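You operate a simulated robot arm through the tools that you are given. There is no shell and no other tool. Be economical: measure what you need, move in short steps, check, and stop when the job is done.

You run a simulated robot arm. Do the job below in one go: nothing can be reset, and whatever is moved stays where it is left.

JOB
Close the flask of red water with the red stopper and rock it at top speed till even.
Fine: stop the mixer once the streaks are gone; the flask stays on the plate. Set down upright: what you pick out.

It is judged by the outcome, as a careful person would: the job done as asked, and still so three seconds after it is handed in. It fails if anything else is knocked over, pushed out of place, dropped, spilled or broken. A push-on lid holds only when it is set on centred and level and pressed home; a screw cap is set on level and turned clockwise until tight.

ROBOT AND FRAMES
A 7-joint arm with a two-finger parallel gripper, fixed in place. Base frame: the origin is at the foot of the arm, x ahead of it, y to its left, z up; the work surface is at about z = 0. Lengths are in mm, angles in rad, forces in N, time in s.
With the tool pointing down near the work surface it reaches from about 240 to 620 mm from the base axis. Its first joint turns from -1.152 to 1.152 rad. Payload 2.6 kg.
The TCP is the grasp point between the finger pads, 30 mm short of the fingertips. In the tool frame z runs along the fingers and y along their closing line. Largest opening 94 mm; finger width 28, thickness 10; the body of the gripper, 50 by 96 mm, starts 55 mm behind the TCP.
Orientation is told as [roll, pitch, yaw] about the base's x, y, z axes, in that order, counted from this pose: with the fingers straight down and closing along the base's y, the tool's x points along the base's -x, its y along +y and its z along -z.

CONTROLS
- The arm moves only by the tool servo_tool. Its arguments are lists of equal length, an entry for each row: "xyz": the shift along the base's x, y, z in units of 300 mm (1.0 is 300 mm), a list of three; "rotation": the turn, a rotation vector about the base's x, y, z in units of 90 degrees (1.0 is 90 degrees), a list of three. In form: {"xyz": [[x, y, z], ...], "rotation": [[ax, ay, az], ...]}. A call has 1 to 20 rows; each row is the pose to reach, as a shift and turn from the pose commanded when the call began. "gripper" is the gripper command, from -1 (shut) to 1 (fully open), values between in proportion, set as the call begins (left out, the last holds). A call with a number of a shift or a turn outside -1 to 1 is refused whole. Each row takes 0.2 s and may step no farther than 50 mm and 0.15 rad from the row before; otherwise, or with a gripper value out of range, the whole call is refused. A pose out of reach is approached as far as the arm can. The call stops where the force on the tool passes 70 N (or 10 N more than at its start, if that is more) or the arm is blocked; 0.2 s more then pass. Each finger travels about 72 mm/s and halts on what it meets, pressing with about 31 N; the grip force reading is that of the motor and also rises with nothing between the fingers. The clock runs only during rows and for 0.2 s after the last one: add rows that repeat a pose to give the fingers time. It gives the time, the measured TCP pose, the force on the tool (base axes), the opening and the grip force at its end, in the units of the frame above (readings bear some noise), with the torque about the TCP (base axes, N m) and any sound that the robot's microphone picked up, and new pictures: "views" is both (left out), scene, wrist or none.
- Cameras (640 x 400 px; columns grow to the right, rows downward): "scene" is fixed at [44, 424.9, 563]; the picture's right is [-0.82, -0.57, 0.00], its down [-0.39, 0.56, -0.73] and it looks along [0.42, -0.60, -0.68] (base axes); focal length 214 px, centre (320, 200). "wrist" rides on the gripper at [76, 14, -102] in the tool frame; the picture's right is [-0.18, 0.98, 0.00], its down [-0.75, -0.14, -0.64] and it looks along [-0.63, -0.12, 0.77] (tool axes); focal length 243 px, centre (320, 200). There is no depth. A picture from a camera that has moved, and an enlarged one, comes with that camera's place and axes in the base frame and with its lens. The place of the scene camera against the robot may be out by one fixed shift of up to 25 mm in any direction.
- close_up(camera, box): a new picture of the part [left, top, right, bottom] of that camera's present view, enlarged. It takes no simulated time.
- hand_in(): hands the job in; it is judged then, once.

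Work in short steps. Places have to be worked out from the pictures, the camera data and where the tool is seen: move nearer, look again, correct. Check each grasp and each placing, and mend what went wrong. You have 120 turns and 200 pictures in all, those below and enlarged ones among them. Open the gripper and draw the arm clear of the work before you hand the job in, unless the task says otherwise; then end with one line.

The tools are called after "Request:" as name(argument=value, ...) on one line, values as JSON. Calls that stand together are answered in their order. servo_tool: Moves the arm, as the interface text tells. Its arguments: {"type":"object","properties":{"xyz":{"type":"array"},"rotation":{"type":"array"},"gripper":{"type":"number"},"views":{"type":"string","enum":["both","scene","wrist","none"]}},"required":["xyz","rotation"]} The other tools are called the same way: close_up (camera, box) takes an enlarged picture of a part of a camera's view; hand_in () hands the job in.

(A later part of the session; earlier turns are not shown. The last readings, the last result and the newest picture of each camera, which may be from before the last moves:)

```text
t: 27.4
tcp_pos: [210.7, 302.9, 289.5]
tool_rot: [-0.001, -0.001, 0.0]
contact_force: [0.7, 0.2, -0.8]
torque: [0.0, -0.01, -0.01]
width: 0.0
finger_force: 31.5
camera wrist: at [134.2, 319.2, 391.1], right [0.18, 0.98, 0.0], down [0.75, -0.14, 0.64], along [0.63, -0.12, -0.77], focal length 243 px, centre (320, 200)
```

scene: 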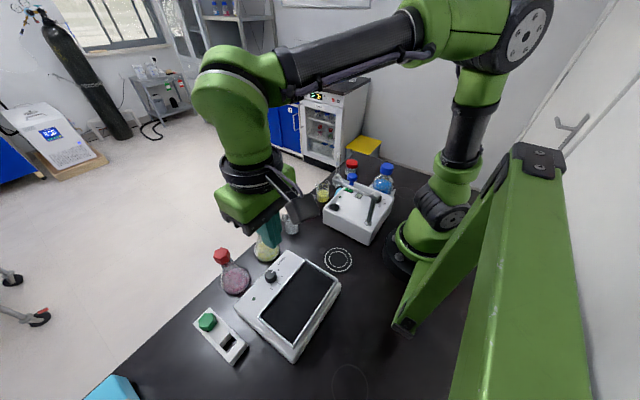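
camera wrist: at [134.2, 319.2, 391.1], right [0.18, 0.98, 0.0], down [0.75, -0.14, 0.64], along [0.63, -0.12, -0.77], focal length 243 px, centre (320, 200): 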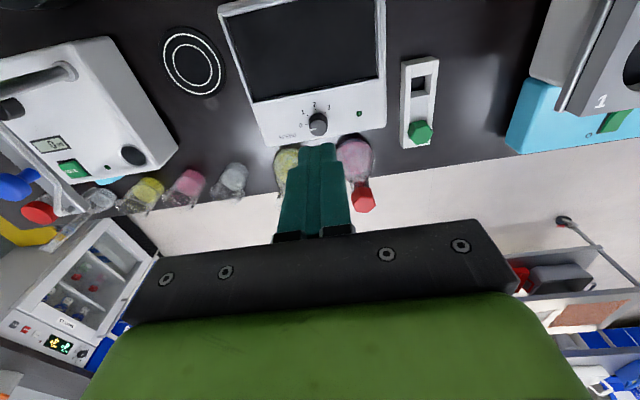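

Request:
close_up(camera="wrist", box=[210, 0, 400, 150])

Request:
close_up(camera="scene", box=[225, 240, 350, 370])

```text
2.67 times, centred on (305, 75) of wrist
camera zoom: at [134.2, 319.2, 391.1], right [0.18, 0.98, 0.0], down [0.75, -0.14, 0.64], along [0.63, -0.12, -0.77], focal length 647 px, centre (360, 533)
```

zoom: 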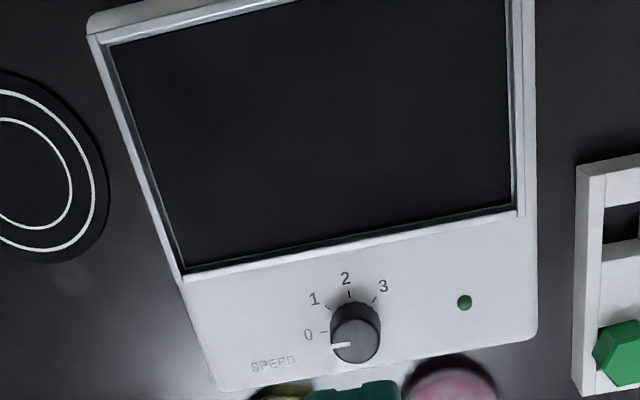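

```text
3.08 times, centred on (288, 305) of scene
camera zoom: at [44.0, 424.9, 563.0], right [-0.82, -0.57, 0.0], down [-0.39, 0.56, -0.73], along [0.42, -0.6, -0.68], focal length 660 px, centre (420, -123)
```

zoom: 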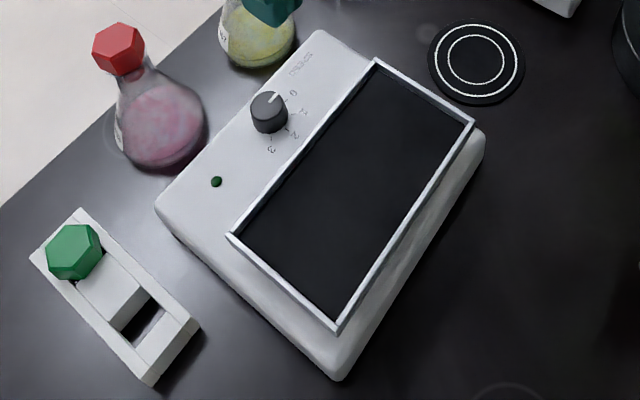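

Plate interior is about x 131–219, y 220–373 at z≈70–75; centre (175, 296). Knob is at about (269.5, 291), top z≈76. I return over the flask with fingers open to ~52 mm.

Request:
servo_tool(xyz=[[0.1, 0.02, 0], [0.22, 0.05, 0], [0.35, 0.08, 0], [0.45, 0.11, -0.05], [0.5, 0.117, -0.15], [0.5, 0.117, -0.27], [0.5, 0.117, -0.35], [0.5, 0.117, -0.35]], rotation=[[0, 0, 0], [0, 0, 0], [0, 0, 0], [0, 0, 0], [0, 0, 0], [0, 0, 0], [0, 0, 0], [0, 0, 0]], gripper=0.15, views="none")

Request:
close_up(camera="scene", box=[190, 220, 270, 300])

Request:
close_up(camera="wrist", box=[220, 60, 420, 220])

```text
t: 29.2
tcp_pos: [361.3, 339.2, 181.5]
tool_rot: [-0.002, 0.001, 0.001]
contact_force: [0.5, -0.5, -0.4]
torque: [0.0, -0.03, 0.01]
width: 54.1
finger_force: 0.1
```

```text
5.00 times, centred on (230, 260) of scene
camera zoom: at [44.0, 424.9, 563.0], right [-0.82, -0.57, 0.0], down [-0.39, 0.56, -0.73], along [0.42, -0.6, -0.68], focal length 1072 px, centre (770, -100)
```

zoom: 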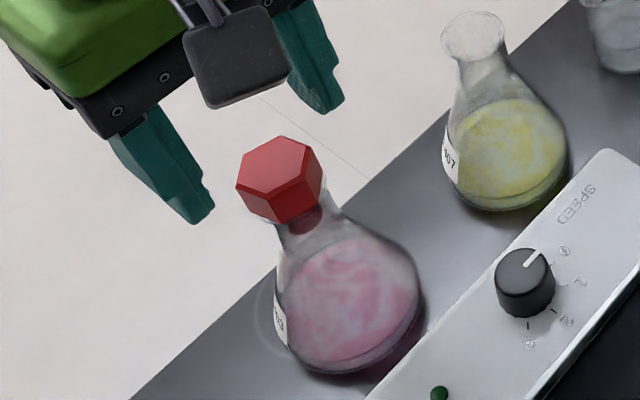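

```text
2.50 times, centred on (320, 140) of wrist
camera zoom: at [285.5, 354.9, 284.5], right [0.18, 0.98, 0.0], down [0.75, -0.14, 0.64], along [0.63, -0.12, -0.77], focal length 606 px, centre (320, 350)
```

zoom: 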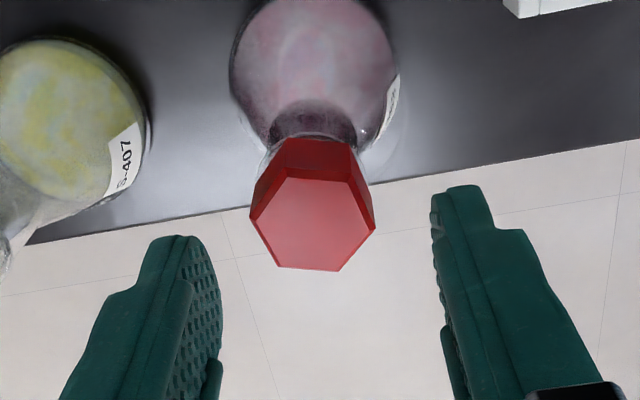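

Head centre (361.5, 338.4), well centred. I descend to TCP z≈128 so the tips sit just below the rim around the neck.

Request:
servo_tool(xyz=[[0.001, -0.002, -0.06], [0.001, -0.002, -0.11], [0.001, -0.002, -0.15], [0.001, -0.002, -0.178], [0.001, -0.002, -0.178]], rotation=[[0, 0, 0], [0, 0, 0], [0, 0, 0], [0, 0, 0], [0, 0, 0]], views="none")

Request:
close_up(camera="scene", box=[190, 220, 270, 300])

Request:
close_up(camera="wrist", box=[220, 60, 420, 220])

```text
t: 30.4
tcp_pos: [361.5, 338.7, 128.2]
tool_rot: [0.0, 0.0, 0.001]
contact_force: [-0.4, -0.6, 0.7]
torque: [0.02, -0.01, -0.03]
width: 54.2
finger_force: 0.0
```

```text
5.00 times, centred on (230, 260) of scene
camera zoom: at [44.0, 424.9, 563.0], right [-0.82, -0.57, 0.0], down [-0.39, 0.56, -0.73], along [0.42, -0.6, -0.68], focal length 1072 px, centre (770, -100)
```

zoom: 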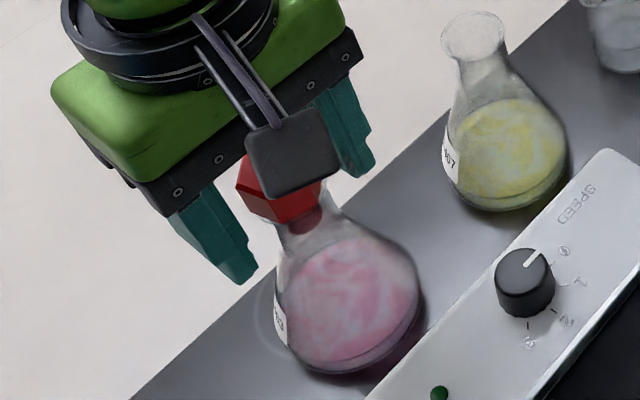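

```text
2.50 times, centred on (320, 140) of wrist
camera zoom: at [285.8, 353.8, 231.6], right [0.18, 0.98, 0.0], down [0.75, -0.14, 0.64], along [0.63, -0.12, -0.77], focal length 606 px, centre (320, 350)
```

zoom: 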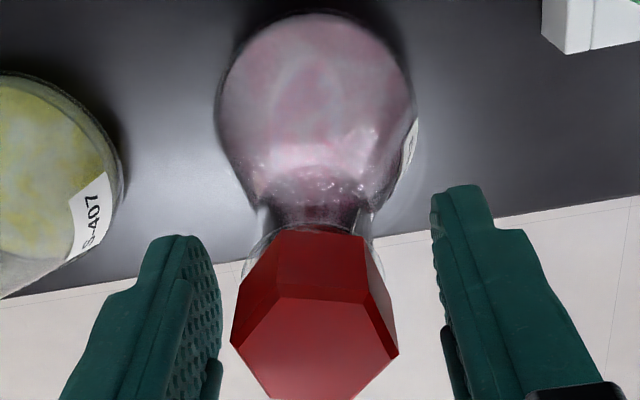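

Fingers straddle the rim/neck with clearance. I close.

Request:
servo_tool(xyz=[[0, 0, 0], [0, 0, 0], [0, 0, 0], [0, 0, 0]], rotation=[[0, 0, 0], [0, 0, 0], [0, 0, 0], [0, 0, 0]], gripper=-1, views="none")

Request:
close_up(camera="wrist", box=[220, 60, 420, 220])

Request:
close_up(camera="scene", box=[190, 220, 270, 300])

```text
t: 31.4
tcp_pos: [361.6, 338.6, 129.0]
tool_rot: [-0.001, 0.001, 0.0]
contact_force: [-0.3, -0.3, 0.9]
torque: [0.0, 0.0, 0.04]
width: 29.7
finger_force: 31.5
```

```text
2.50 times, centred on (320, 140) of wrist
camera zoom: at [285.8, 353.7, 231.8], right [0.18, 0.98, 0.0], down [0.75, -0.14, 0.64], along [0.63, -0.12, -0.77], focal length 606 px, centre (320, 350)
```

zoom: 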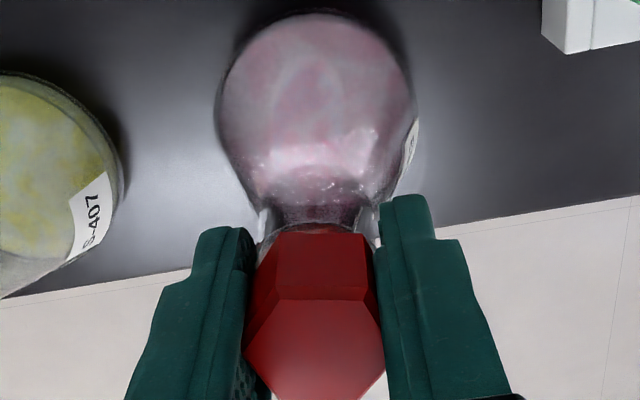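

```text
5.00 times, centred on (230, 260) of scene
camera zoom: at [44.0, 424.9, 563.0], right [-0.82, -0.57, 0.0], down [-0.39, 0.56, -0.73], along [0.42, -0.6, -0.68], focal length 1072 px, centre (770, -100)
```

zoom: 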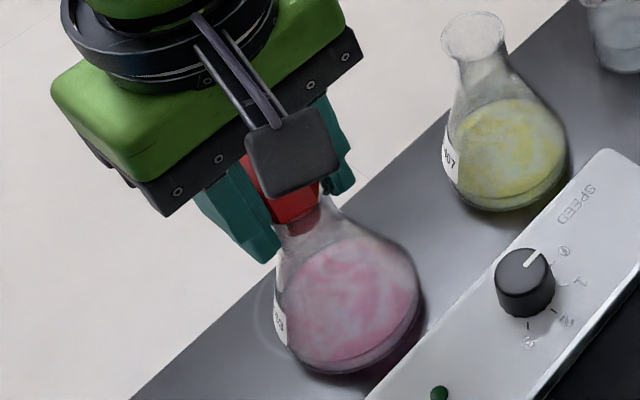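

Opening 29.7 mm, wider than the 27.7 hex, so it grips the glass rim. I lift 15 mm to test.

Request:
servo_tool(xyz=[[0, 0, 0.01], [0, 0, 0.025], [0, 0, 0.05], [0, 0, 0.05]], rotation=[[0, 0, 0], [0, 0, 0], [0, 0, 0], [0, 0, 0]], views="none")

Request:
close_up(camera="wrist", box=[220, 60, 420, 220])

Request:
close_up(camera="scene", box=[190, 220, 270, 300])

```text
t: 32.4
tcp_pos: [360.5, 337.4, 143.9]
tool_rot: [0.001, -0.002, 0.001]
contact_force: [0.8, 0.8, -0.5]
torque: [0.01, -0.03, 0.02]
width: 29.7
finger_force: 31.7
```

```text
2.50 times, centred on (320, 140) of wrist
camera zoom: at [285.3, 353.1, 247.0], right [0.18, 0.98, 0.0], down [0.75, -0.14, 0.64], along [0.63, -0.12, -0.77], focal length 606 px, centre (320, 350)
```

zoom: 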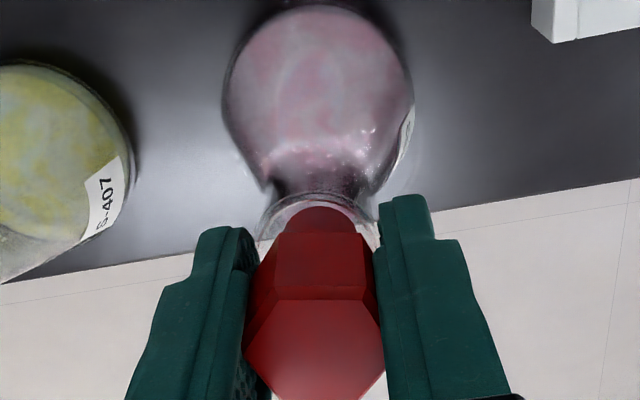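

```text
5.00 times, centred on (230, 260) of scene
camera zoom: at [44.0, 424.9, 563.0], right [-0.82, -0.57, 0.0], down [-0.39, 0.56, -0.73], along [0.42, -0.6, -0.68], focal length 1072 px, centre (770, -100)
```

zoom: 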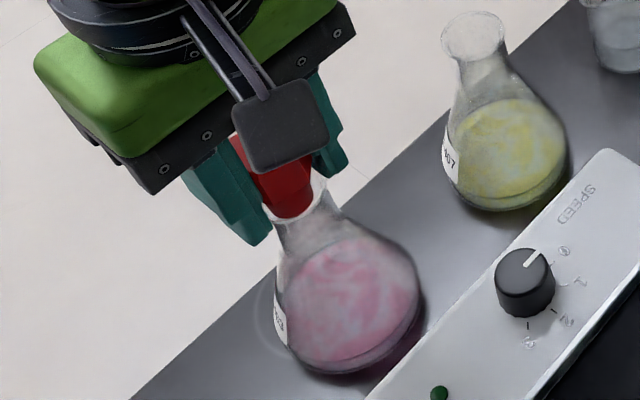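

The stopper came out while the flask stayed: it was not truly home, and the fingers held the head rather than the glass. I raise clear to inspect plug and rim before reseating.

Request:
servo_tool(xyz=[[0, 0, 0.03], [0, 0, 0.06], [0, 0, 0.1], [0, 0, 0.1]], rotation=[[0, 0, 0], [0, 0, 0], [0, 0, 0], [0, 0, 0]], views="none")

Request:
close_up(camera="wrist", box=[260, 80, 380, 170])

Request:
close_up(camera="scene", box=[205, 230, 255, 280])

```text
t: 33.4
tcp_pos: [360.9, 338.0, 173.5]
tool_rot: [0.001, -0.001, 0.001]
contact_force: [0.0, 0.2, 0.4]
torque: [-0.04, 0.02, 0.01]
width: 29.7
finger_force: 30.9
```

```text
4.44 times, centred on (320, 125) of wrist
camera zoom: at [285.4, 353.0, 276.7], right [0.18, 0.98, 0.0], down [0.75, -0.14, 0.64], along [0.63, -0.12, -0.77], focal length 1078 px, centre (320, 533)
```

zoom: 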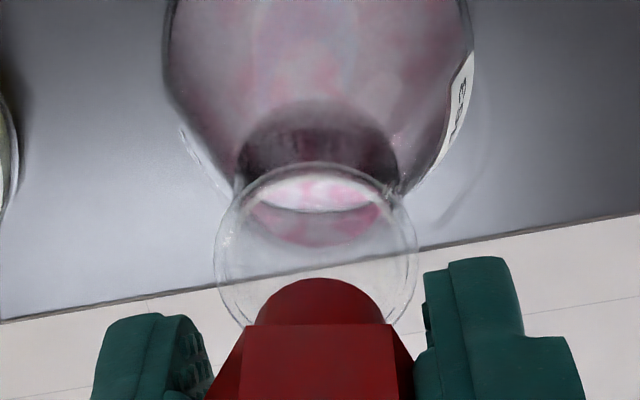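

```text
8.00 times, centred on (230, 255) of scene
camera zoom: at [44.0, 424.9, 563.0], right [-0.82, -0.57, 0.0], down [-0.39, 0.56, -0.73], along [0.42, -0.6, -0.68], focal length 1716 px, centre (1040, -240)
```

zoom: 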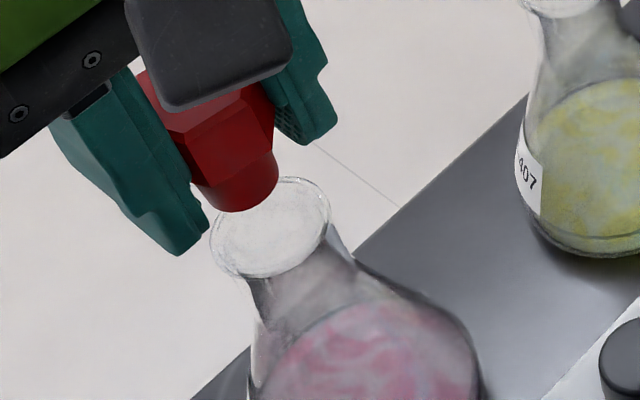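

The stopper sat about 2.5 mm off the neck's axis (mostly +x, since the arm drifts that way under load). I shift by (−2.5, −0.4) mm and check alignment before reinserting.

Request:
servo_tool(xyz=[[-0.0083, -0.0013, 0], [-0.0083, -0.0013, 0], [-0.0083, -0.0013, 0]], rotation=[[0, 0, 0], [0, 0, 0], [0, 0, 0]], views="none")

Request:
close_up(camera="wrist", box=[260, 80, 380, 170])

Request:
close_up(camera="scene", box=[205, 230, 255, 280])

```text
t: 34.2
tcp_pos: [358.5, 338.1, 174.8]
tool_rot: [0.0, 0.001, 0.002]
contact_force: [-0.1, 0.4, 0.4]
torque: [-0.01, 0.04, 0.03]
width: 29.5
finger_force: 30.8
```

```text
4.44 times, centred on (320, 125) of wrist
camera zoom: at [283.0, 352.7, 276.7], right [0.18, 0.98, 0.0], down [0.75, -0.14, 0.64], along [0.63, -0.12, -0.77], focal length 1078 px, centre (320, 533)
```

zoom: 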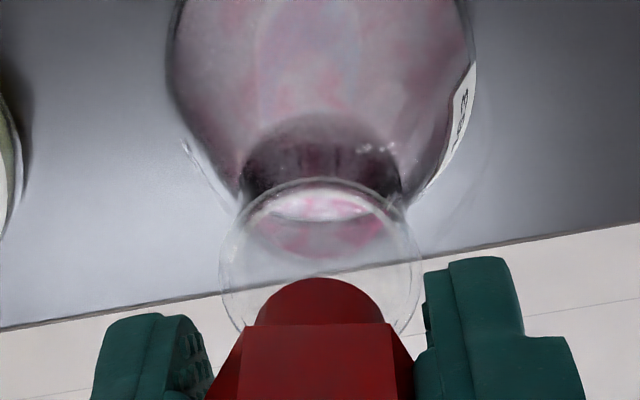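

```text
8.00 times, centred on (230, 255) of scene
camera zoom: at [44.0, 424.9, 563.0], right [-0.82, -0.57, 0.0], down [-0.39, 0.56, -0.73], along [0.42, -0.6, -0.68], focal length 1716 px, centre (1040, -240)
```

zoom: 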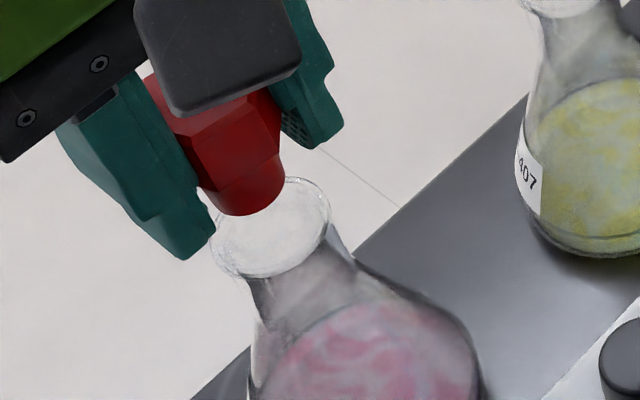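

Now on axis in both views. I lower ~27 mm so the plug enters the neck, then check.

Request:
servo_tool(xyz=[[0, 0, -0.03], [0, 0, -0.06], [0, 0, -0.075], [0, 0, -0.09], [0, 0, -0.09]], rotation=[[0, 0, 0], [0, 0, 0], [0, 0, 0], [0, 0, 0], [0, 0, 0]], views="none")

Request:
close_up(camera="wrist", box=[260, 80, 380, 170])

Request:
close_up(camera="scene", box=[205, 230, 255, 280])

```text
t: 35.4
tcp_pos: [358.9, 337.5, 146.8]
tool_rot: [0.001, -0.001, -0.001]
contact_force: [0.2, 0.9, -0.2]
torque: [0.03, -0.01, 0.01]
width: 29.5
finger_force: 31.0
```

```text
4.44 times, centred on (320, 125) of wrist
camera zoom: at [282.9, 352.7, 249.7], right [0.18, 0.98, 0.0], down [0.75, -0.14, 0.64], along [0.63, -0.12, -0.77], focal length 1078 px, centre (320, 533)
```

zoom: 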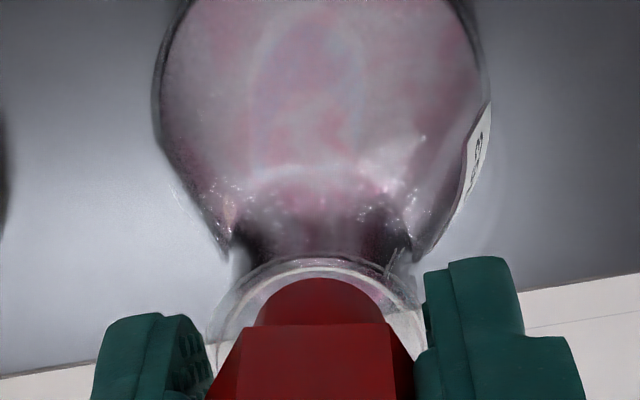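

```text
8.00 times, centred on (230, 255) of scene
camera zoom: at [44.0, 424.9, 563.0], right [-0.82, -0.57, 0.0], down [-0.39, 0.56, -0.73], along [0.42, -0.6, -0.68], focal length 1716 px, centre (1040, -240)
```

zoom: 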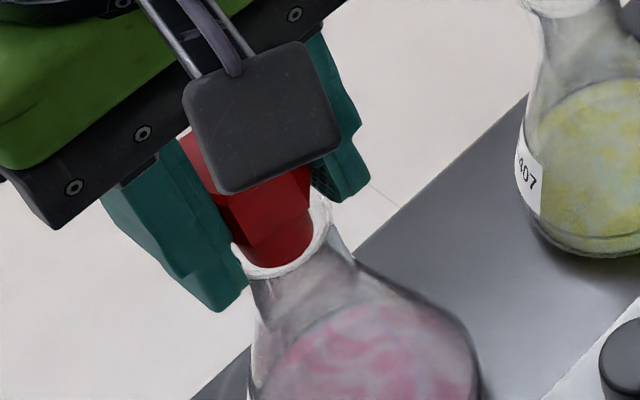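

Plug tip is inside the neck. I go down 4 mm more, watching for the fingertips touching the rim.

Request:
servo_tool(xyz=[[0, 0, -0.005], [0, 0, -0.01], [0, 0, -0.014]], rotation=[[0, 0, 0], [0, 0, 0], [0, 0, 0]], views="none")

```text
t: 36.2
tcp_pos: [358.4, 337.7, 142.5]
tool_rot: [0.001, -0.001, 0.0]
contact_force: [-0.7, -0.8, 0.5]
torque: [-0.02, 0.0, -0.01]
width: 29.4
finger_force: 30.8
```

Free of contact. I continue in small steps to near the seat.

Request:
servo_tool(xyz=[[0, 0, -0.007], [0, 0, -0.014], [0, 0, -0.021], [0, 0, -0.028], [0, 0, -0.035]], rotation=[[0, 0, 0], [0, 0, 0], [0, 0, 0], [0, 0, 0], [0, 0, 0]], views="none")

Request:
close_up(camera="wrist", box=[260, 80, 380, 170])

Request:
close_up(camera="scene", box=[205, 230, 255, 280])

```text
t: 37.4
tcp_pos: [359.1, 337.6, 132.1]
tool_rot: [0.001, 0.0, 0.0]
contact_force: [1.1, 0.3, -0.8]
torque: [0.02, 0.0, 0.0]
width: 29.5
finger_force: 31.2
```

```text
4.44 times, centred on (320, 125) of wrist
camera zoom: at [283.2, 352.5, 235.0], right [0.18, 0.98, 0.0], down [0.75, -0.14, 0.64], along [0.63, -0.12, -0.77], focal length 1078 px, centre (320, 533)
```

zoom: 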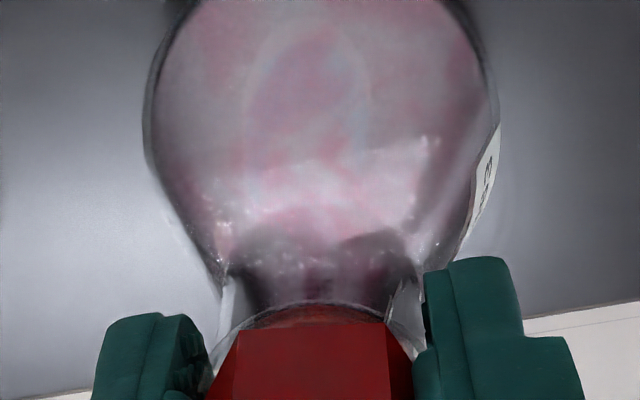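

```text
8.00 times, centred on (230, 255) of scene
camera zoom: at [44.0, 424.9, 563.0], right [-0.82, -0.57, 0.0], down [-0.39, 0.56, -0.73], along [0.42, -0.6, -0.68], focal length 1716 px, centre (1040, -240)
```

zoom: 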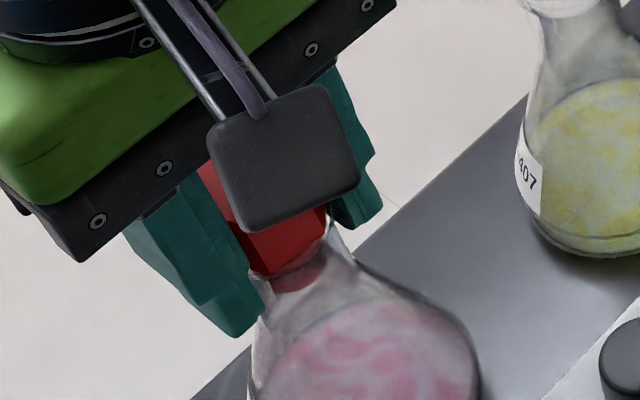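

Still free and aligned. I press further with small −x/−y compensation for the arm's drift under load.

Request:
servo_tool(xyz=[[0, 0, -0.007], [0, 0, -0.012], [-0.001, -0.001, -0.018], [-0.002, -0.002, -0.023], [-0.003, -0.002, -0.027]], rotation=[[0, 0, 0], [0, 0, 0], [0, 0, 0], [0, 0, 0], [0, 0, 0]], views="none")

Request:
close_up(camera="scene", box=[205, 230, 255, 280])

```text
t: 38.6
tcp_pos: [359.2, 336.9, 125.8]
tool_rot: [0.005, -0.006, -0.001]
contact_force: [4.1, -0.1, 25.0]
torque: [-0.05, -0.13, -0.07]
width: 29.8
finger_force: 31.2
```

```text
8.00 times, centred on (230, 255) of scene
camera zoom: at [43.9, 424.8, 563.1], right [-0.82, -0.57, 0.0], down [-0.39, 0.56, -0.73], along [0.42, -0.6, -0.68], focal length 1716 px, centre (1040, -240)
```

zoom: 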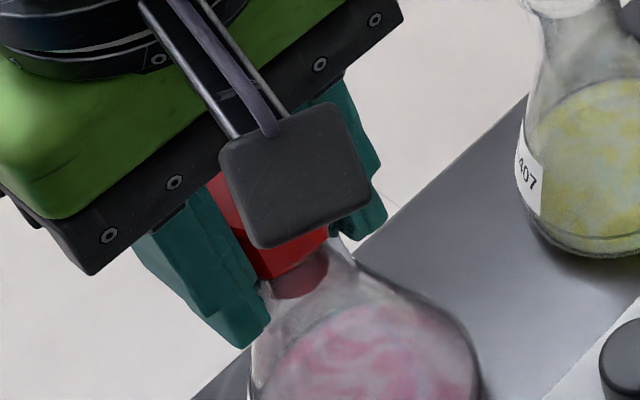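

It is now ~2.5 mm deeper than before, at 25 N. I keep pressing to about 50 N.

Request:
servo_tool(xyz=[[0.001, 0, -0.004], [0.001, 0, -0.008], [0.0005, -0.0005, -0.012], [0, -0.001, -0.015], [0, -0.001, -0.015]], rotation=[[0, 0, 0], [0, 0, 0], [0, 0, 0], [0, 0, 0], [0, 0, 0]], views="none")

Request:
close_up(camera="scene", box=[205, 230, 255, 280])

```text
t: 39.8
tcp_pos: [358.7, 337.5, 122.0]
tool_rot: [0.004, -0.004, 0.0]
contact_force: [4.0, 1.7, 25.8]
torque: [-0.05, -0.08, 0.0]
width: 28.9
finger_force: 31.3
```

```text
8.00 times, centred on (230, 255) of scene
camera zoom: at [43.9, 424.8, 563.1], right [-0.82, -0.57, 0.0], down [-0.39, 0.56, -0.73], along [0.42, -0.6, -0.68], focal length 1716 px, centre (1040, -240)
```

zoom: 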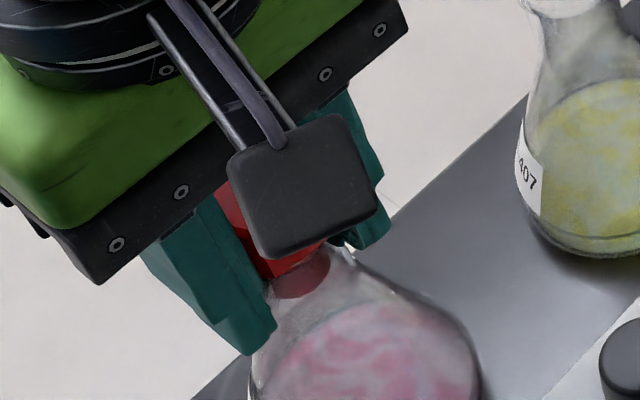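

Force stayed at 26 N while z dropped to 122: slipping or sinking. I open, rise and inspect.

Request:
servo_tool(xyz=[[0, 0, 0.01], [0, 0, 0.012]], rotation=[[0, 0, 0], [0, 0, 0]], views="none")

Request:
servo_tool(xyz=[[0, 0, 0], [0, 0, 0], [0, 0, 0.05], [0, 0, 0.12], [0, 0, 0.22], [0, 0, 0.28], [0, 0, 0.28]], rotation=[[0, 0, 0], [0, 0, 0], [0, 0, 0], [0, 0, 0], [0, 0, 0], [0, 0, 0], [0, 0, 0]], gripper=0.15, views="none")

Request:
close_up(camera="scene", box=[205, 230, 255, 280])

Request:
close_up(camera="wrist", box=[260, 60, 380, 160])

```text
t: 40.4
tcp_pos: [358.8, 336.6, 122.0]
tool_rot: [-0.001, 0.0, -0.001]
contact_force: [2.6, 2.7, 10.4]
torque: [0.02, -0.13, 0.01]
width: 28.8
finger_force: 30.9
```

```text
t: 42.0
tcp_pos: [357.7, 337.4, 207.7]
tool_rot: [-0.001, 0.001, 0.001]
contact_force: [0.2, -0.3, -0.1]
torque: [0.0, 0.01, 0.01]
width: 54.1
finger_force: 0.0
```

```text
8.00 times, centred on (230, 255) of scene
camera zoom: at [44.0, 424.9, 563.0], right [-0.82, -0.57, 0.0], down [-0.39, 0.56, -0.73], along [0.42, -0.6, -0.68], focal length 1716 px, centre (1040, -240)
```

zoom: 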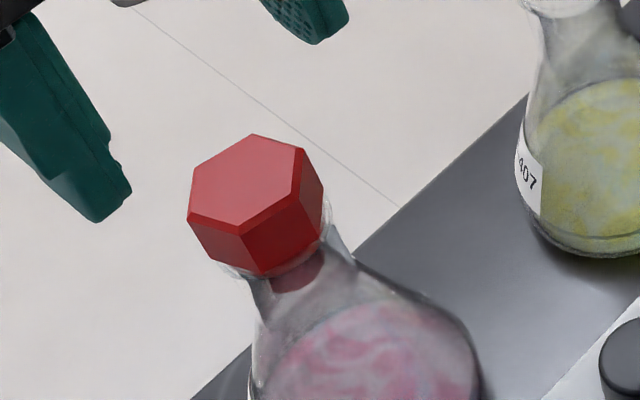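

```text
4.00 times, centred on (320, 110) of wrist
camera zoom: at [282.2, 352.2, 310.9], right [0.18, 0.98, 0.0], down [0.75, -0.14, 0.64], along [0.63, -0.12, -0.77], focal length 970 px, centre (320, 560)
```

zoom: 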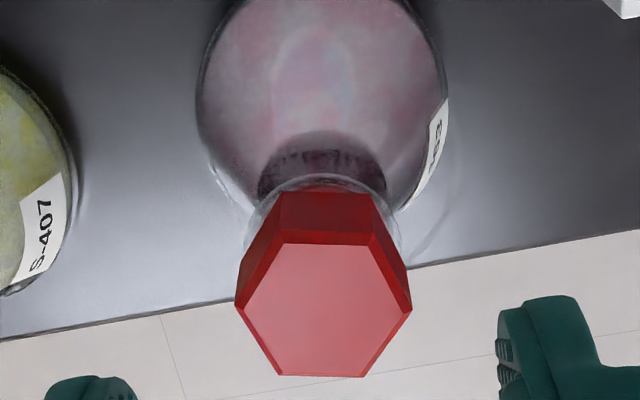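

The stopper's seating is ambiguous from above. I back off to the −x side and pitch the tool so the wrist camera views the neck nearly side-on between the open fingers.

Request:
servo_tool(xyz=[[-0.1, 0.01, 0.05], [-0.22, 0.03, 0.05], [-0.22, 0.03, 0.03], [-0.22, 0.03, 0.0], [-0.22, 0.03, -0.06], [-0.22, 0.03, -0.12], [-0.22, 0.03, -0.18], [-0.22, 0.03, -0.22], [-0.22, 0.03, -0.22]], rotation=[[0, 0, 0], [0, 0, 0], [0, -0.08, 0], [0, -0.16, 0], [0, -0.24, 0], [0, -0.32, 0], [0, -0.389, 0], [0, -0.389, 0], [0, -0.389, 0]], gripper=1)

Request:
close_up(camera="wrist", box=[250, 120, 390, 240])

```text
t: 44.0
tcp_pos: [292.9, 345.7, 141.1]
tool_rot: [-0.001, -0.61, 0.001]
contact_force: [0.3, -0.2, 0.0]
torque: [-0.03, 0.01, 0.0]
width: 93.9
finger_force: 0.0
camera wrist: at [171.5, 360.7, 181.6], right [0.15, 0.98, 0.11], down [0.25, -0.14, 0.96], along [0.96, -0.12, -0.27], focal length 243 px, centre (320, 200)
```

scene: 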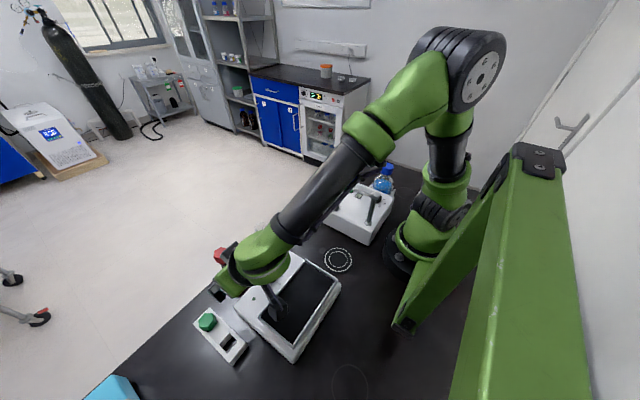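
wrist: 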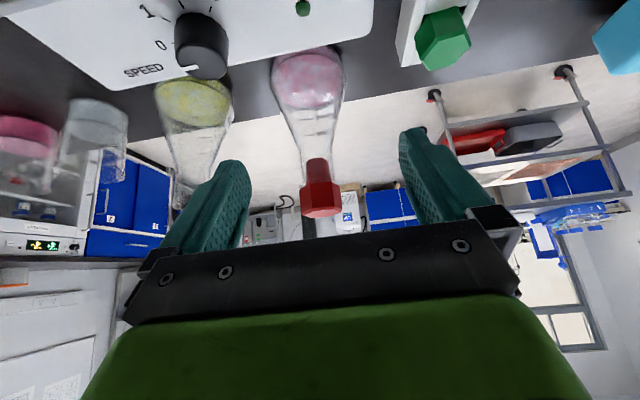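

```text
3.33 times, centred on (320, 180) of wrist
camera zoom: at [171.5, 360.7, 181.6], right [0.15, 0.98, 0.11], down [0.25, -0.14, 0.96], along [0.96, -0.12, -0.27], focal length 809 px, centre (320, 267)
```

zoom: 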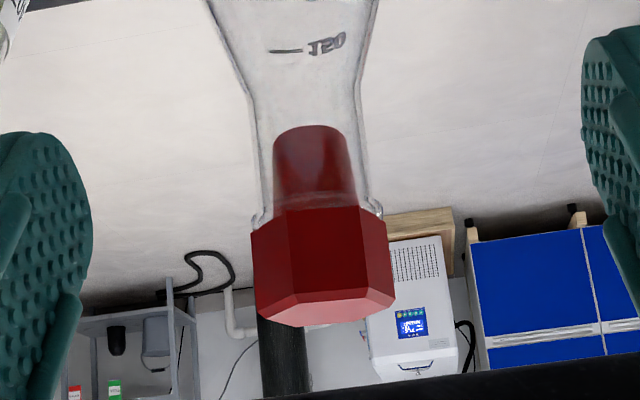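

This side view shows the head sitting on the rim with the plug in the neck, centred in y. To check x centring I orbit to the other quarter (yaw −50°) and look again.

Request:
servo_tool(xyz=[[0.0, 0.03, 0.02], [0.01, 0.06, 0.02], [0.025, 0.09, 0.02], [0.04, 0.12, 0.02], [0.055, 0.135, 0.01], [0.073, 0.15, 0.0], [0.073, 0.15, 0.0]], rotation=[[0, 0, -0.093], [0, 0, -0.186], [0, 0, -0.279], [0, 0, -0.372], [0, 0, -0.465], [0, 0, -0.556], [0, 0, -0.556]], views="wrist")

Request:
close_up(camera="wrist", box=[250, 120, 390, 240])

```text
t: 45.6
tcp_pos: [314.3, 390.4, 141.8]
tool_rot: [0.0, -0.61, -0.876]
contact_force: [0.6, 0.1, 0.4]
torque: [0.01, 0.02, -0.01]
width: 94.0
finger_force: 0.0
camera wrist: at [247.7, 493.7, 181.8], right [0.85, 0.51, 0.11], down [0.05, -0.28, 0.96], along [0.52, -0.81, -0.27], focal length 243 px, centre (320, 200)
```

wrist: 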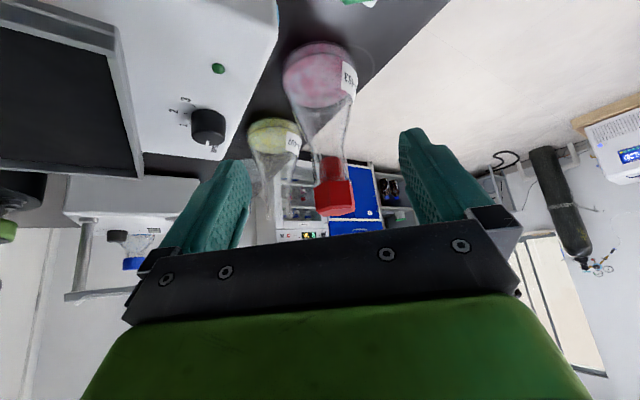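

```text
3.33 times, centred on (320, 180) of wrist
camera zoom: at [247.7, 493.7, 181.8], right [0.85, 0.51, 0.11], down [0.05, -0.28, 0.96], along [0.52, -0.81, -0.27], focal length 809 px, centre (320, 267)
```

zoom: 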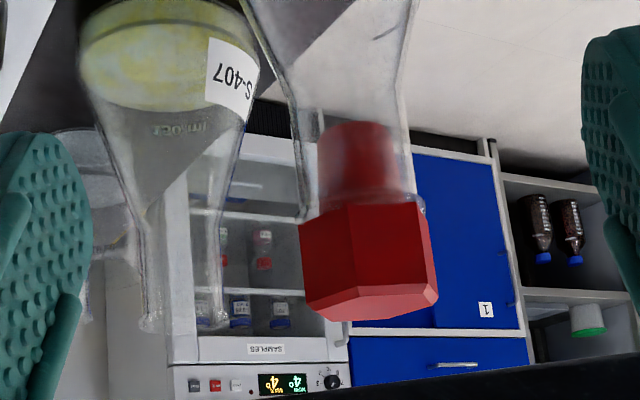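

Here too the plug is within ~1 mm of the neck axis, level, with the head on the rim. I retrace the orbit and return the tool to vertical above the flask.

Request:
servo_tool(xyz=[[-0.018, -0.015, 0.02], [-0.033, -0.03, 0.02], [-0.048, -0.06, 0.02], [-0.063, -0.09, 0.02], [-0.073, -0.12, 0.02], [-0.073, -0.15, 0.05], [-0.073, -0.15, 0.1], [-0.073, -0.15, 0.2], [-0.073, -0.15, 0.3]], rotation=[[0, 0, 0.093], [0, 0, 0.186], [0, 0, 0.279], [0, 0, 0.372], [0, 0, 0.465], [0, 0, 0.556], [0, 0, 0.556], [0, 0, 0.556], [0, 0, 0.556]], views="none", gripper=-1)

Request:
servo_tool(xyz=[[0.02, 0, 0], [0.06, -0.01, 0], [0.1, -0.02, 0], [0.16, -0.025, 0], [0.22, -0.027, 0], [0.22, -0.027, 0], [0.22, -0.027, -0.04], [0.22, -0.027, -0.04]], rotation=[[0, 0.08, 0], [0, 0.16, 0], [0, 0.24, 0], [0, 0.32, 0], [0, 0.3885, 0], [0, 0.3885, 0], [0, 0.3885, 0], [0, 0.3885, 0]], views="none")

Request:
close_up(camera="wrist", box=[240, 60, 400, 180])

Request:
close_up(camera="scene", box=[205, 230, 255, 280])

```text
t: 47.6
tcp_pos: [291.1, 345.1, 230.3]
tool_rot: [-0.001, -0.612, 0.0]
contact_force: [0.0, -0.6, -0.5]
torque: [0.0, 0.0, 0.0]
width: 0.0
finger_force: 31.1
```

```text
t: 49.4
tcp_pos: [358.0, 337.2, 218.3]
tool_rot: [0.0, 0.0, 0.001]
contact_force: [-0.4, -0.1, 0.3]
torque: [0.0, -0.01, -0.02]
width: 0.0
finger_force: 30.8
```

```text
3.33 times, centred on (320, 120) of wrist
camera zoom: at [281.9, 352.8, 321.9], right [0.18, 0.98, 0.0], down [0.75, -0.14, 0.64], along [0.63, -0.12, -0.77], focal length 809 px, centre (320, 467)
```

zoom: 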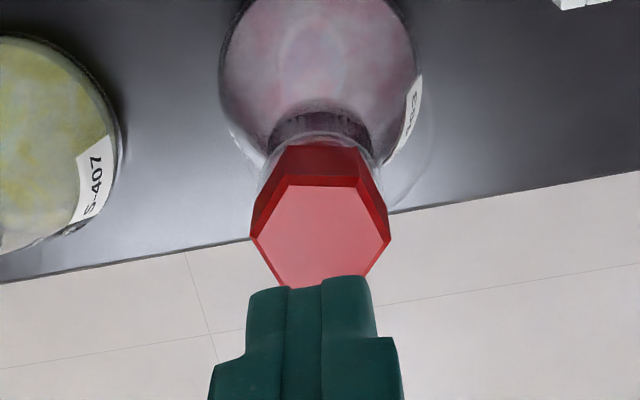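

```text
8.00 times, centred on (230, 255) of scene
camera zoom: at [44.0, 424.9, 563.0], right [-0.82, -0.57, 0.0], down [-0.39, 0.56, -0.73], along [0.42, -0.6, -0.68], focal length 1716 px, centre (1040, -240)
```

zoom: 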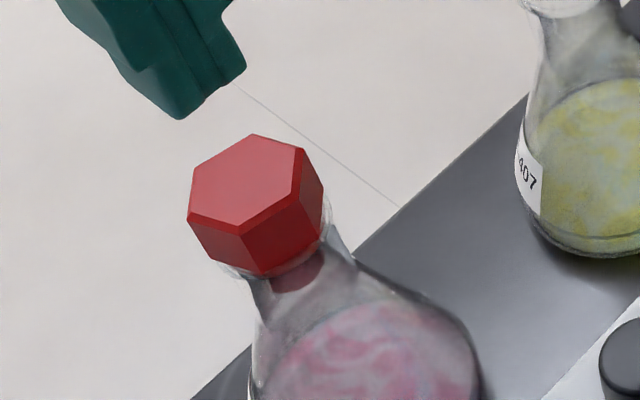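

Both side views put flask and stopper together at about (361.3, 338). I press on the centre again with drift compensation, to about 50 N.

Request:
servo_tool(xyz=[[0.009, 0.002, -0.06], [0.009, 0.002, -0.12], [0.009, 0.002, -0.155], [0.008, 0.001, -0.165], [0.006, 0, -0.175], [0.004, -0.001, -0.183], [0.002, -0.002, -0.188], [0.002, -0.002, -0.188]], rotation=[[0, 0, 0], [0, 0, 0], [0, 0, 0], [0, 0, 0], [0, 0, 0], [0, 0, 0], [0, 0, 0], [0, 0, 0]], views="none")

Request:
close_up(camera="scene", box=[205, 230, 255, 280])

```text
t: 51.2
tcp_pos: [360.8, 338.9, 170.2]
tool_rot: [0.009, -0.012, -0.002]
contact_force: [-1.8, -1.6, 46.9]
torque: [-0.02, 0.22, 0.0]
width: 0.1
finger_force: 30.7
```

```text
8.00 times, centred on (230, 255) of scene
camera zoom: at [43.8, 424.7, 563.2], right [-0.82, -0.57, 0.0], down [-0.39, 0.56, -0.73], along [0.42, -0.6, -0.68], focal length 1716 px, centre (1040, -240)
```

zoom: 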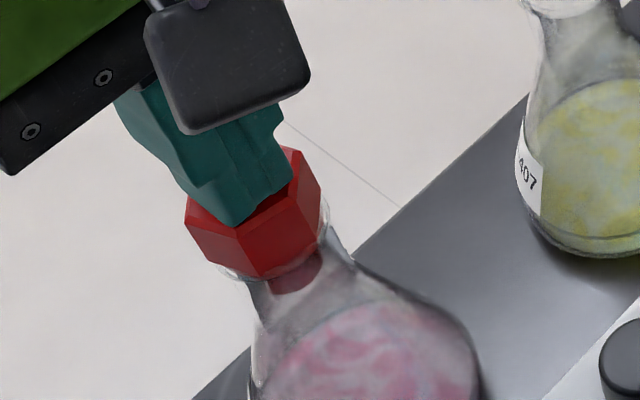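

47 N centred with little side load. I add force up to the limit.

Request:
servo_tool(xyz=[[-0.001, -0.001, -0.005], [-0.002, -0.002, -0.01], [-0.002, -0.002, -0.013], [-0.002, -0.002, -0.013]], rotation=[[0, 0, 0], [0, 0, 0], [0, 0, 0], [0, 0, 0]], views="none")

Request:
servo_tool(xyz=[[0.001, 0.002, 0.02], [0.005, 0.003, 0.05], [0.01, 0.004, 0.08], [0.01, 0.004, 0.08]], rotation=[[0, 0, 0], [0, 0, 0], [0, 0, 0], [0, 0, 0]], views="none")

Request:
close_up(camera="scene", box=[205, 230, 255, 280])

```text
t: 52.2
tcp_pos: [360.2, 339.1, 168.7]
tool_rot: [0.02, -0.02, -0.003]
contact_force: [-4.0, -3.7, 60.3]
torque: [-0.11, 0.35, -0.02]
width: 0.1
finger_force: 31.2
```

```text
t: 53.2
tcp_pos: [361.1, 336.6, 182.5]
tool_rot: [-0.002, 0.0, 0.003]
contact_force: [-0.5, 0.2, 0.0]
torque: [-0.01, -0.02, -0.02]
width: 0.0
finger_force: 31.3
```

```text
8.00 times, centred on (230, 255) of scene
camera zoom: at [44.0, 424.9, 563.0], right [-0.82, -0.57, 0.0], down [-0.39, 0.56, -0.73], along [0.42, -0.6, -0.68], focal length 1716 px, centre (1040, -240)
```

zoom: 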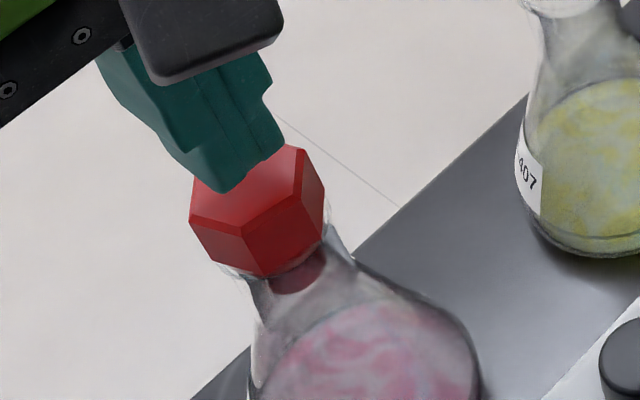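

Now a gentle pull test: open, turn yaw +20.5° to match the head's flats, and grip only the head.

Request:
servo_tool(xyz=[[0, 0, 0.02], [0, 0.003, 0.02], [0, 0.003, 0.02], [0, 0.003, 0.02], [0, 0.003, 0.0], [0, 0.003, -0.05], [0, 0.003, -0.1], [0, 0.003, -0.1]], rotation=[[0, 0, 0.05], [0, 0, 0.1], [0, 0, 0.15], [0, 0, 0.2], [0, 0, 0.228], [0, 0, 0.228], [0, 0, 0.228], [0, 0, 0.228]], gripper=0.0, views="none")

Request:
close_up(camera="wrist", box=[240, 80, 400, 200])

```text
t: 55.0
tcp_pos: [362.1, 338.5, 152.3]
tool_rot: [0.0, -0.002, 0.357]
contact_force: [-0.2, -0.8, -0.1]
torque: [-0.01, 0.02, 0.01]
width: 47.0
finger_force: 0.1
```

```text
3.33 times, centred on (320, 140) of wrist
camera zoom: at [285.2, 326.1, 255.2], right [-0.17, 0.99, 0.0], down [0.76, 0.13, 0.64], along [0.63, 0.11, -0.77], focal length 809 px, centre (320, 400)
```

zoom: 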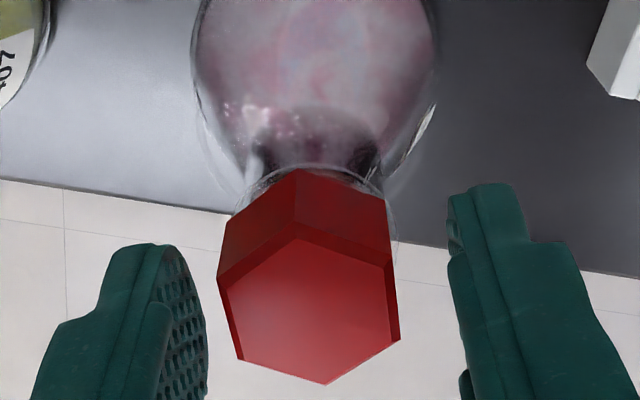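

Flats are aligned with the pads. I close gently.

Request:
servo_tool(xyz=[[0, 0, 0], [0, 0, 0], [0, 0, 0], [0, 0, 0]], rotation=[[0, 0, 0], [0, 0, 0], [0, 0, 0], [0, 0, 0]], gripper=-1, views="none")

Request:
servo_tool(xyz=[[0, 0, 0.005], [0, 0, 0.01], [0, 0, 0.015]], rotation=[[0, 0, 0], [0, 0, 0], [0, 0, 0]], views="none")

Request:
close_up(camera="wrist", box=[240, 80, 400, 200])

Request:
close_up(camera="scene", box=[205, 230, 275, 300])

```text
t: 56.0
tcp_pos: [362.6, 338.6, 151.6]
tool_rot: [-0.001, -0.001, 0.358]
contact_force: [-0.9, 0.4, -0.2]
torque: [-0.03, -0.02, 0.0]
width: 27.7
finger_force: 30.4
```

```text
t: 56.8
tcp_pos: [360.8, 338.6, 157.4]
tool_rot: [0.001, -0.002, 0.36]
contact_force: [0.1, -0.2, 0.0]
torque: [-0.06, -0.03, -0.04]
width: 27.9
finger_force: 30.6
```

```text
3.33 times, centred on (320, 140) of wrist
camera zoom: at [284.7, 326.0, 260.0], right [-0.17, 0.99, 0.0], down [0.75, 0.13, 0.64], along [0.63, 0.11, -0.77], focal length 809 px, centre (320, 400)
```

zoom: 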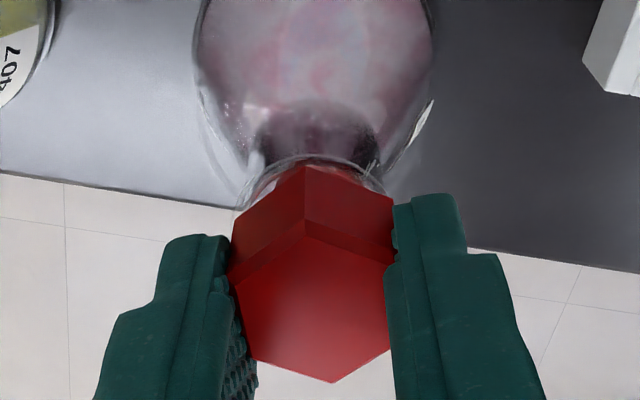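

```text
5.71 times, centred on (240, 265) of scene
camera zoom: at [44.0, 424.9, 563.0], right [-0.82, -0.57, 0.0], down [-0.39, 0.56, -0.73], along [0.42, -0.6, -0.68], focal length 1226 px, centre (777, -171)
```

zoom: 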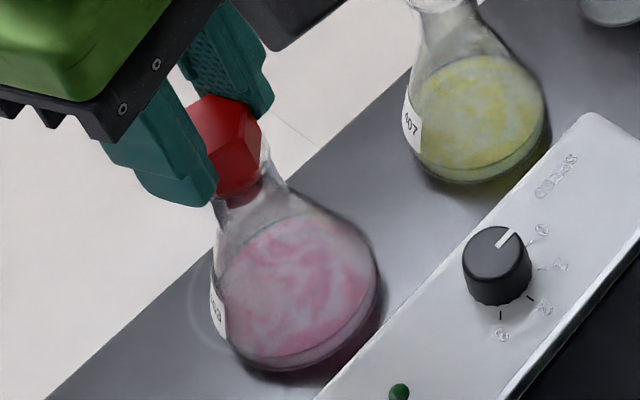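

The stopper slides up with zero resistance, so it is still not holding. I reseat it with this firm flats grip, press lightly, and look at the response while also trying a clockwise twist.

Request:
servo_tool(xyz=[[0, 0, -0.005], [0, 0, -0.01], [0, 0, -0.015], [0, 0, -0.02], [0, 0, -0.022]], rotation=[[0, 0, 0], [0, 0, 0], [0, 0, 0], [0, 0, 0], [0, 0, 0]], views="none")

```text
t: 58.0
tcp_pos: [361.7, 337.5, 152.0]
tool_rot: [0.002, -0.004, 0.358]
contact_force: [0.3, -0.5, 9.8]
torque: [-0.05, 0.03, 0.05]
width: 27.8
finger_force: 30.8
```

Seated with ~10 N. Now I turn clockwise ~55° and read torque.

Request:
servo_tool(xyz=[[0, 0, -0.001], [0, 0, -0.001], [0, 0, -0.001], [0, 0, -0.001]], rotation=[[0, 0, -0.09], [0, 0, -0.18], [0, 0, -0.27], [0, 0, -0.36]], views="none")

Request:
servo_tool(xyz=[[0, 0, -0.001], [0, 0, -0.001], [0, 0, -0.001]], rotation=[[0, 0, -0.09], [0, 0, -0.18], [0, 0, -0.27]], views="none")

Request:
close_up(camera="scene", box=[205, 230, 275, 300])

```text
t: 59.0
tcp_pos: [360.9, 338.2, 149.4]
tool_rot: [0.0, 0.001, -0.211]
contact_force: [-0.5, 0.4, 1.3]
torque: [0.0, -0.01, 0.03]
width: 27.7
finger_force: 30.9
```

```text
t: 59.8
tcp_pos: [360.5, 338.5, 150.3]
tool_rot: [0.001, 0.001, -0.635]
contact_force: [-0.7, 0.6, 0.3]
torque: [0.03, -0.01, 0.03]
width: 27.6
finger_force: 31.2
```

```text
5.71 times, centred on (240, 265) of scene
camera zoom: at [44.0, 424.9, 563.0], right [-0.82, -0.57, 0.0], down [-0.39, 0.56, -0.73], along [0.42, -0.6, -0.68], focal length 1226 px, centre (777, -171)
```

zoom: 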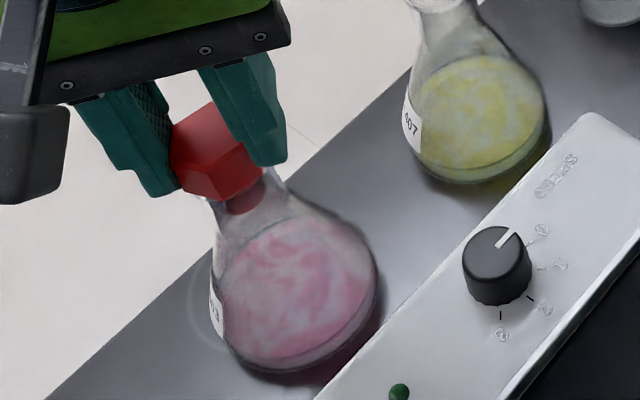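

Twisting made the load vanish and the stopper sink ~2 mm: it was sticking on the wall. I press further down now.

Request:
servo_tool(xyz=[[0, 0, -0.005], [0, 0, -0.01], [0, 0, -0.015], [0, 0, -0.02]], rotation=[[0, 0, 0], [0, 0, 0], [0, 0, 0], [0, 0, 0]], views="none")

```text
t: 60.8
tcp_pos: [361.9, 339.0, 147.4]
tool_rot: [0.008, -0.002, -0.633]
contact_force: [-2.0, -1.1, 36.5]
torque: [-0.38, 0.36, -0.03]
width: 29.3
finger_force: 31.4
```

The width increase shows the fingertips are landing on the rim (z≈118), so this grip can't press further. I open, rise and press from the top with a twist.

Request:
servo_tool(xyz=[[0, 0, 0.015], [0, 0, 0.02]], rotation=[[0, 0, 0], [0, 0, 0]], views="none")

Request:
servo_tool(xyz=[[0, 0, 0], [0, 0, 0], [0, 0, 0.05], [0, 0, 0.12], [0, 0, 0.2], [0, 0, 0.2]], rotation=[[0, 0, 0], [0, 0, 0], [0, 0, 0], [0, 0, 0], [0, 0, 0], [0, 0, 0]], gripper=0.1, views="none")

Request:
close_up(camera="scene", box=[205, 230, 255, 280])

Request:
close_up(camera="wrist", box=[240, 60, 400, 180])

```text
t: 61.4
tcp_pos: [362.0, 338.1, 148.0]
tool_rot: [-0.003, -0.001, -0.631]
contact_force: [0.8, 1.1, 3.6]
torque: [0.05, -0.07, -0.02]
width: 29.8
finger_force: 30.5
```

```text
t: 62.8
tcp_pos: [362.8, 339.1, 209.8]
tool_rot: [0.001, -0.001, -0.632]
contact_force: [1.0, 0.4, 0.5]
torque: [0.01, 0.02, -0.05]
width: 51.6
finger_force: 0.0
```

```text
8.00 times, centred on (230, 255) of scene
camera zoom: at [44.0, 424.9, 563.0], right [-0.82, -0.57, 0.0], down [-0.39, 0.56, -0.73], along [0.42, -0.6, -0.68], focal length 1716 px, centre (1040, -240)
```

zoom: 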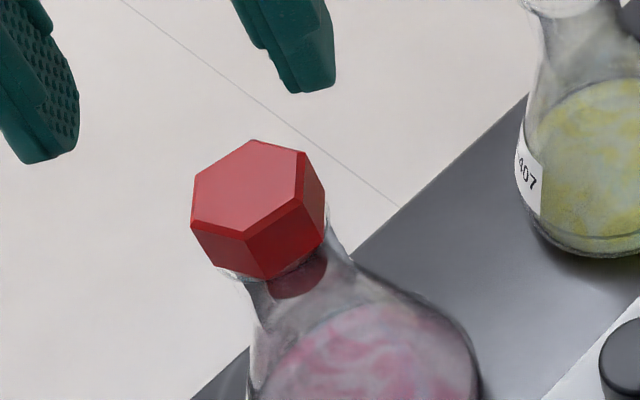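

```text
3.33 times, centred on (320, 120) of wrist
camera zoom: at [308.9, 396.4, 313.1], right [0.73, 0.68, 0.0], down [0.52, -0.56, 0.64], along [0.44, -0.47, -0.77], focal length 809 px, centre (320, 467)
```

zoom: 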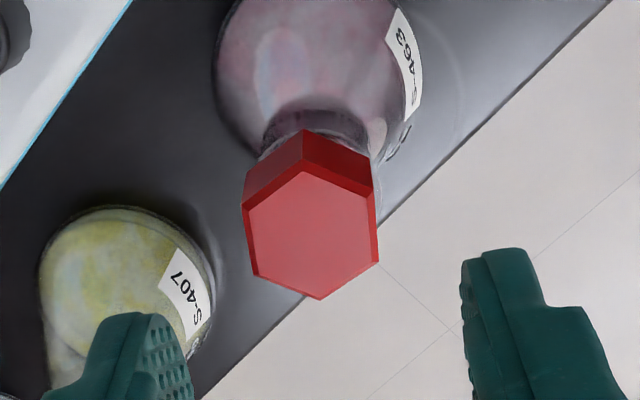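

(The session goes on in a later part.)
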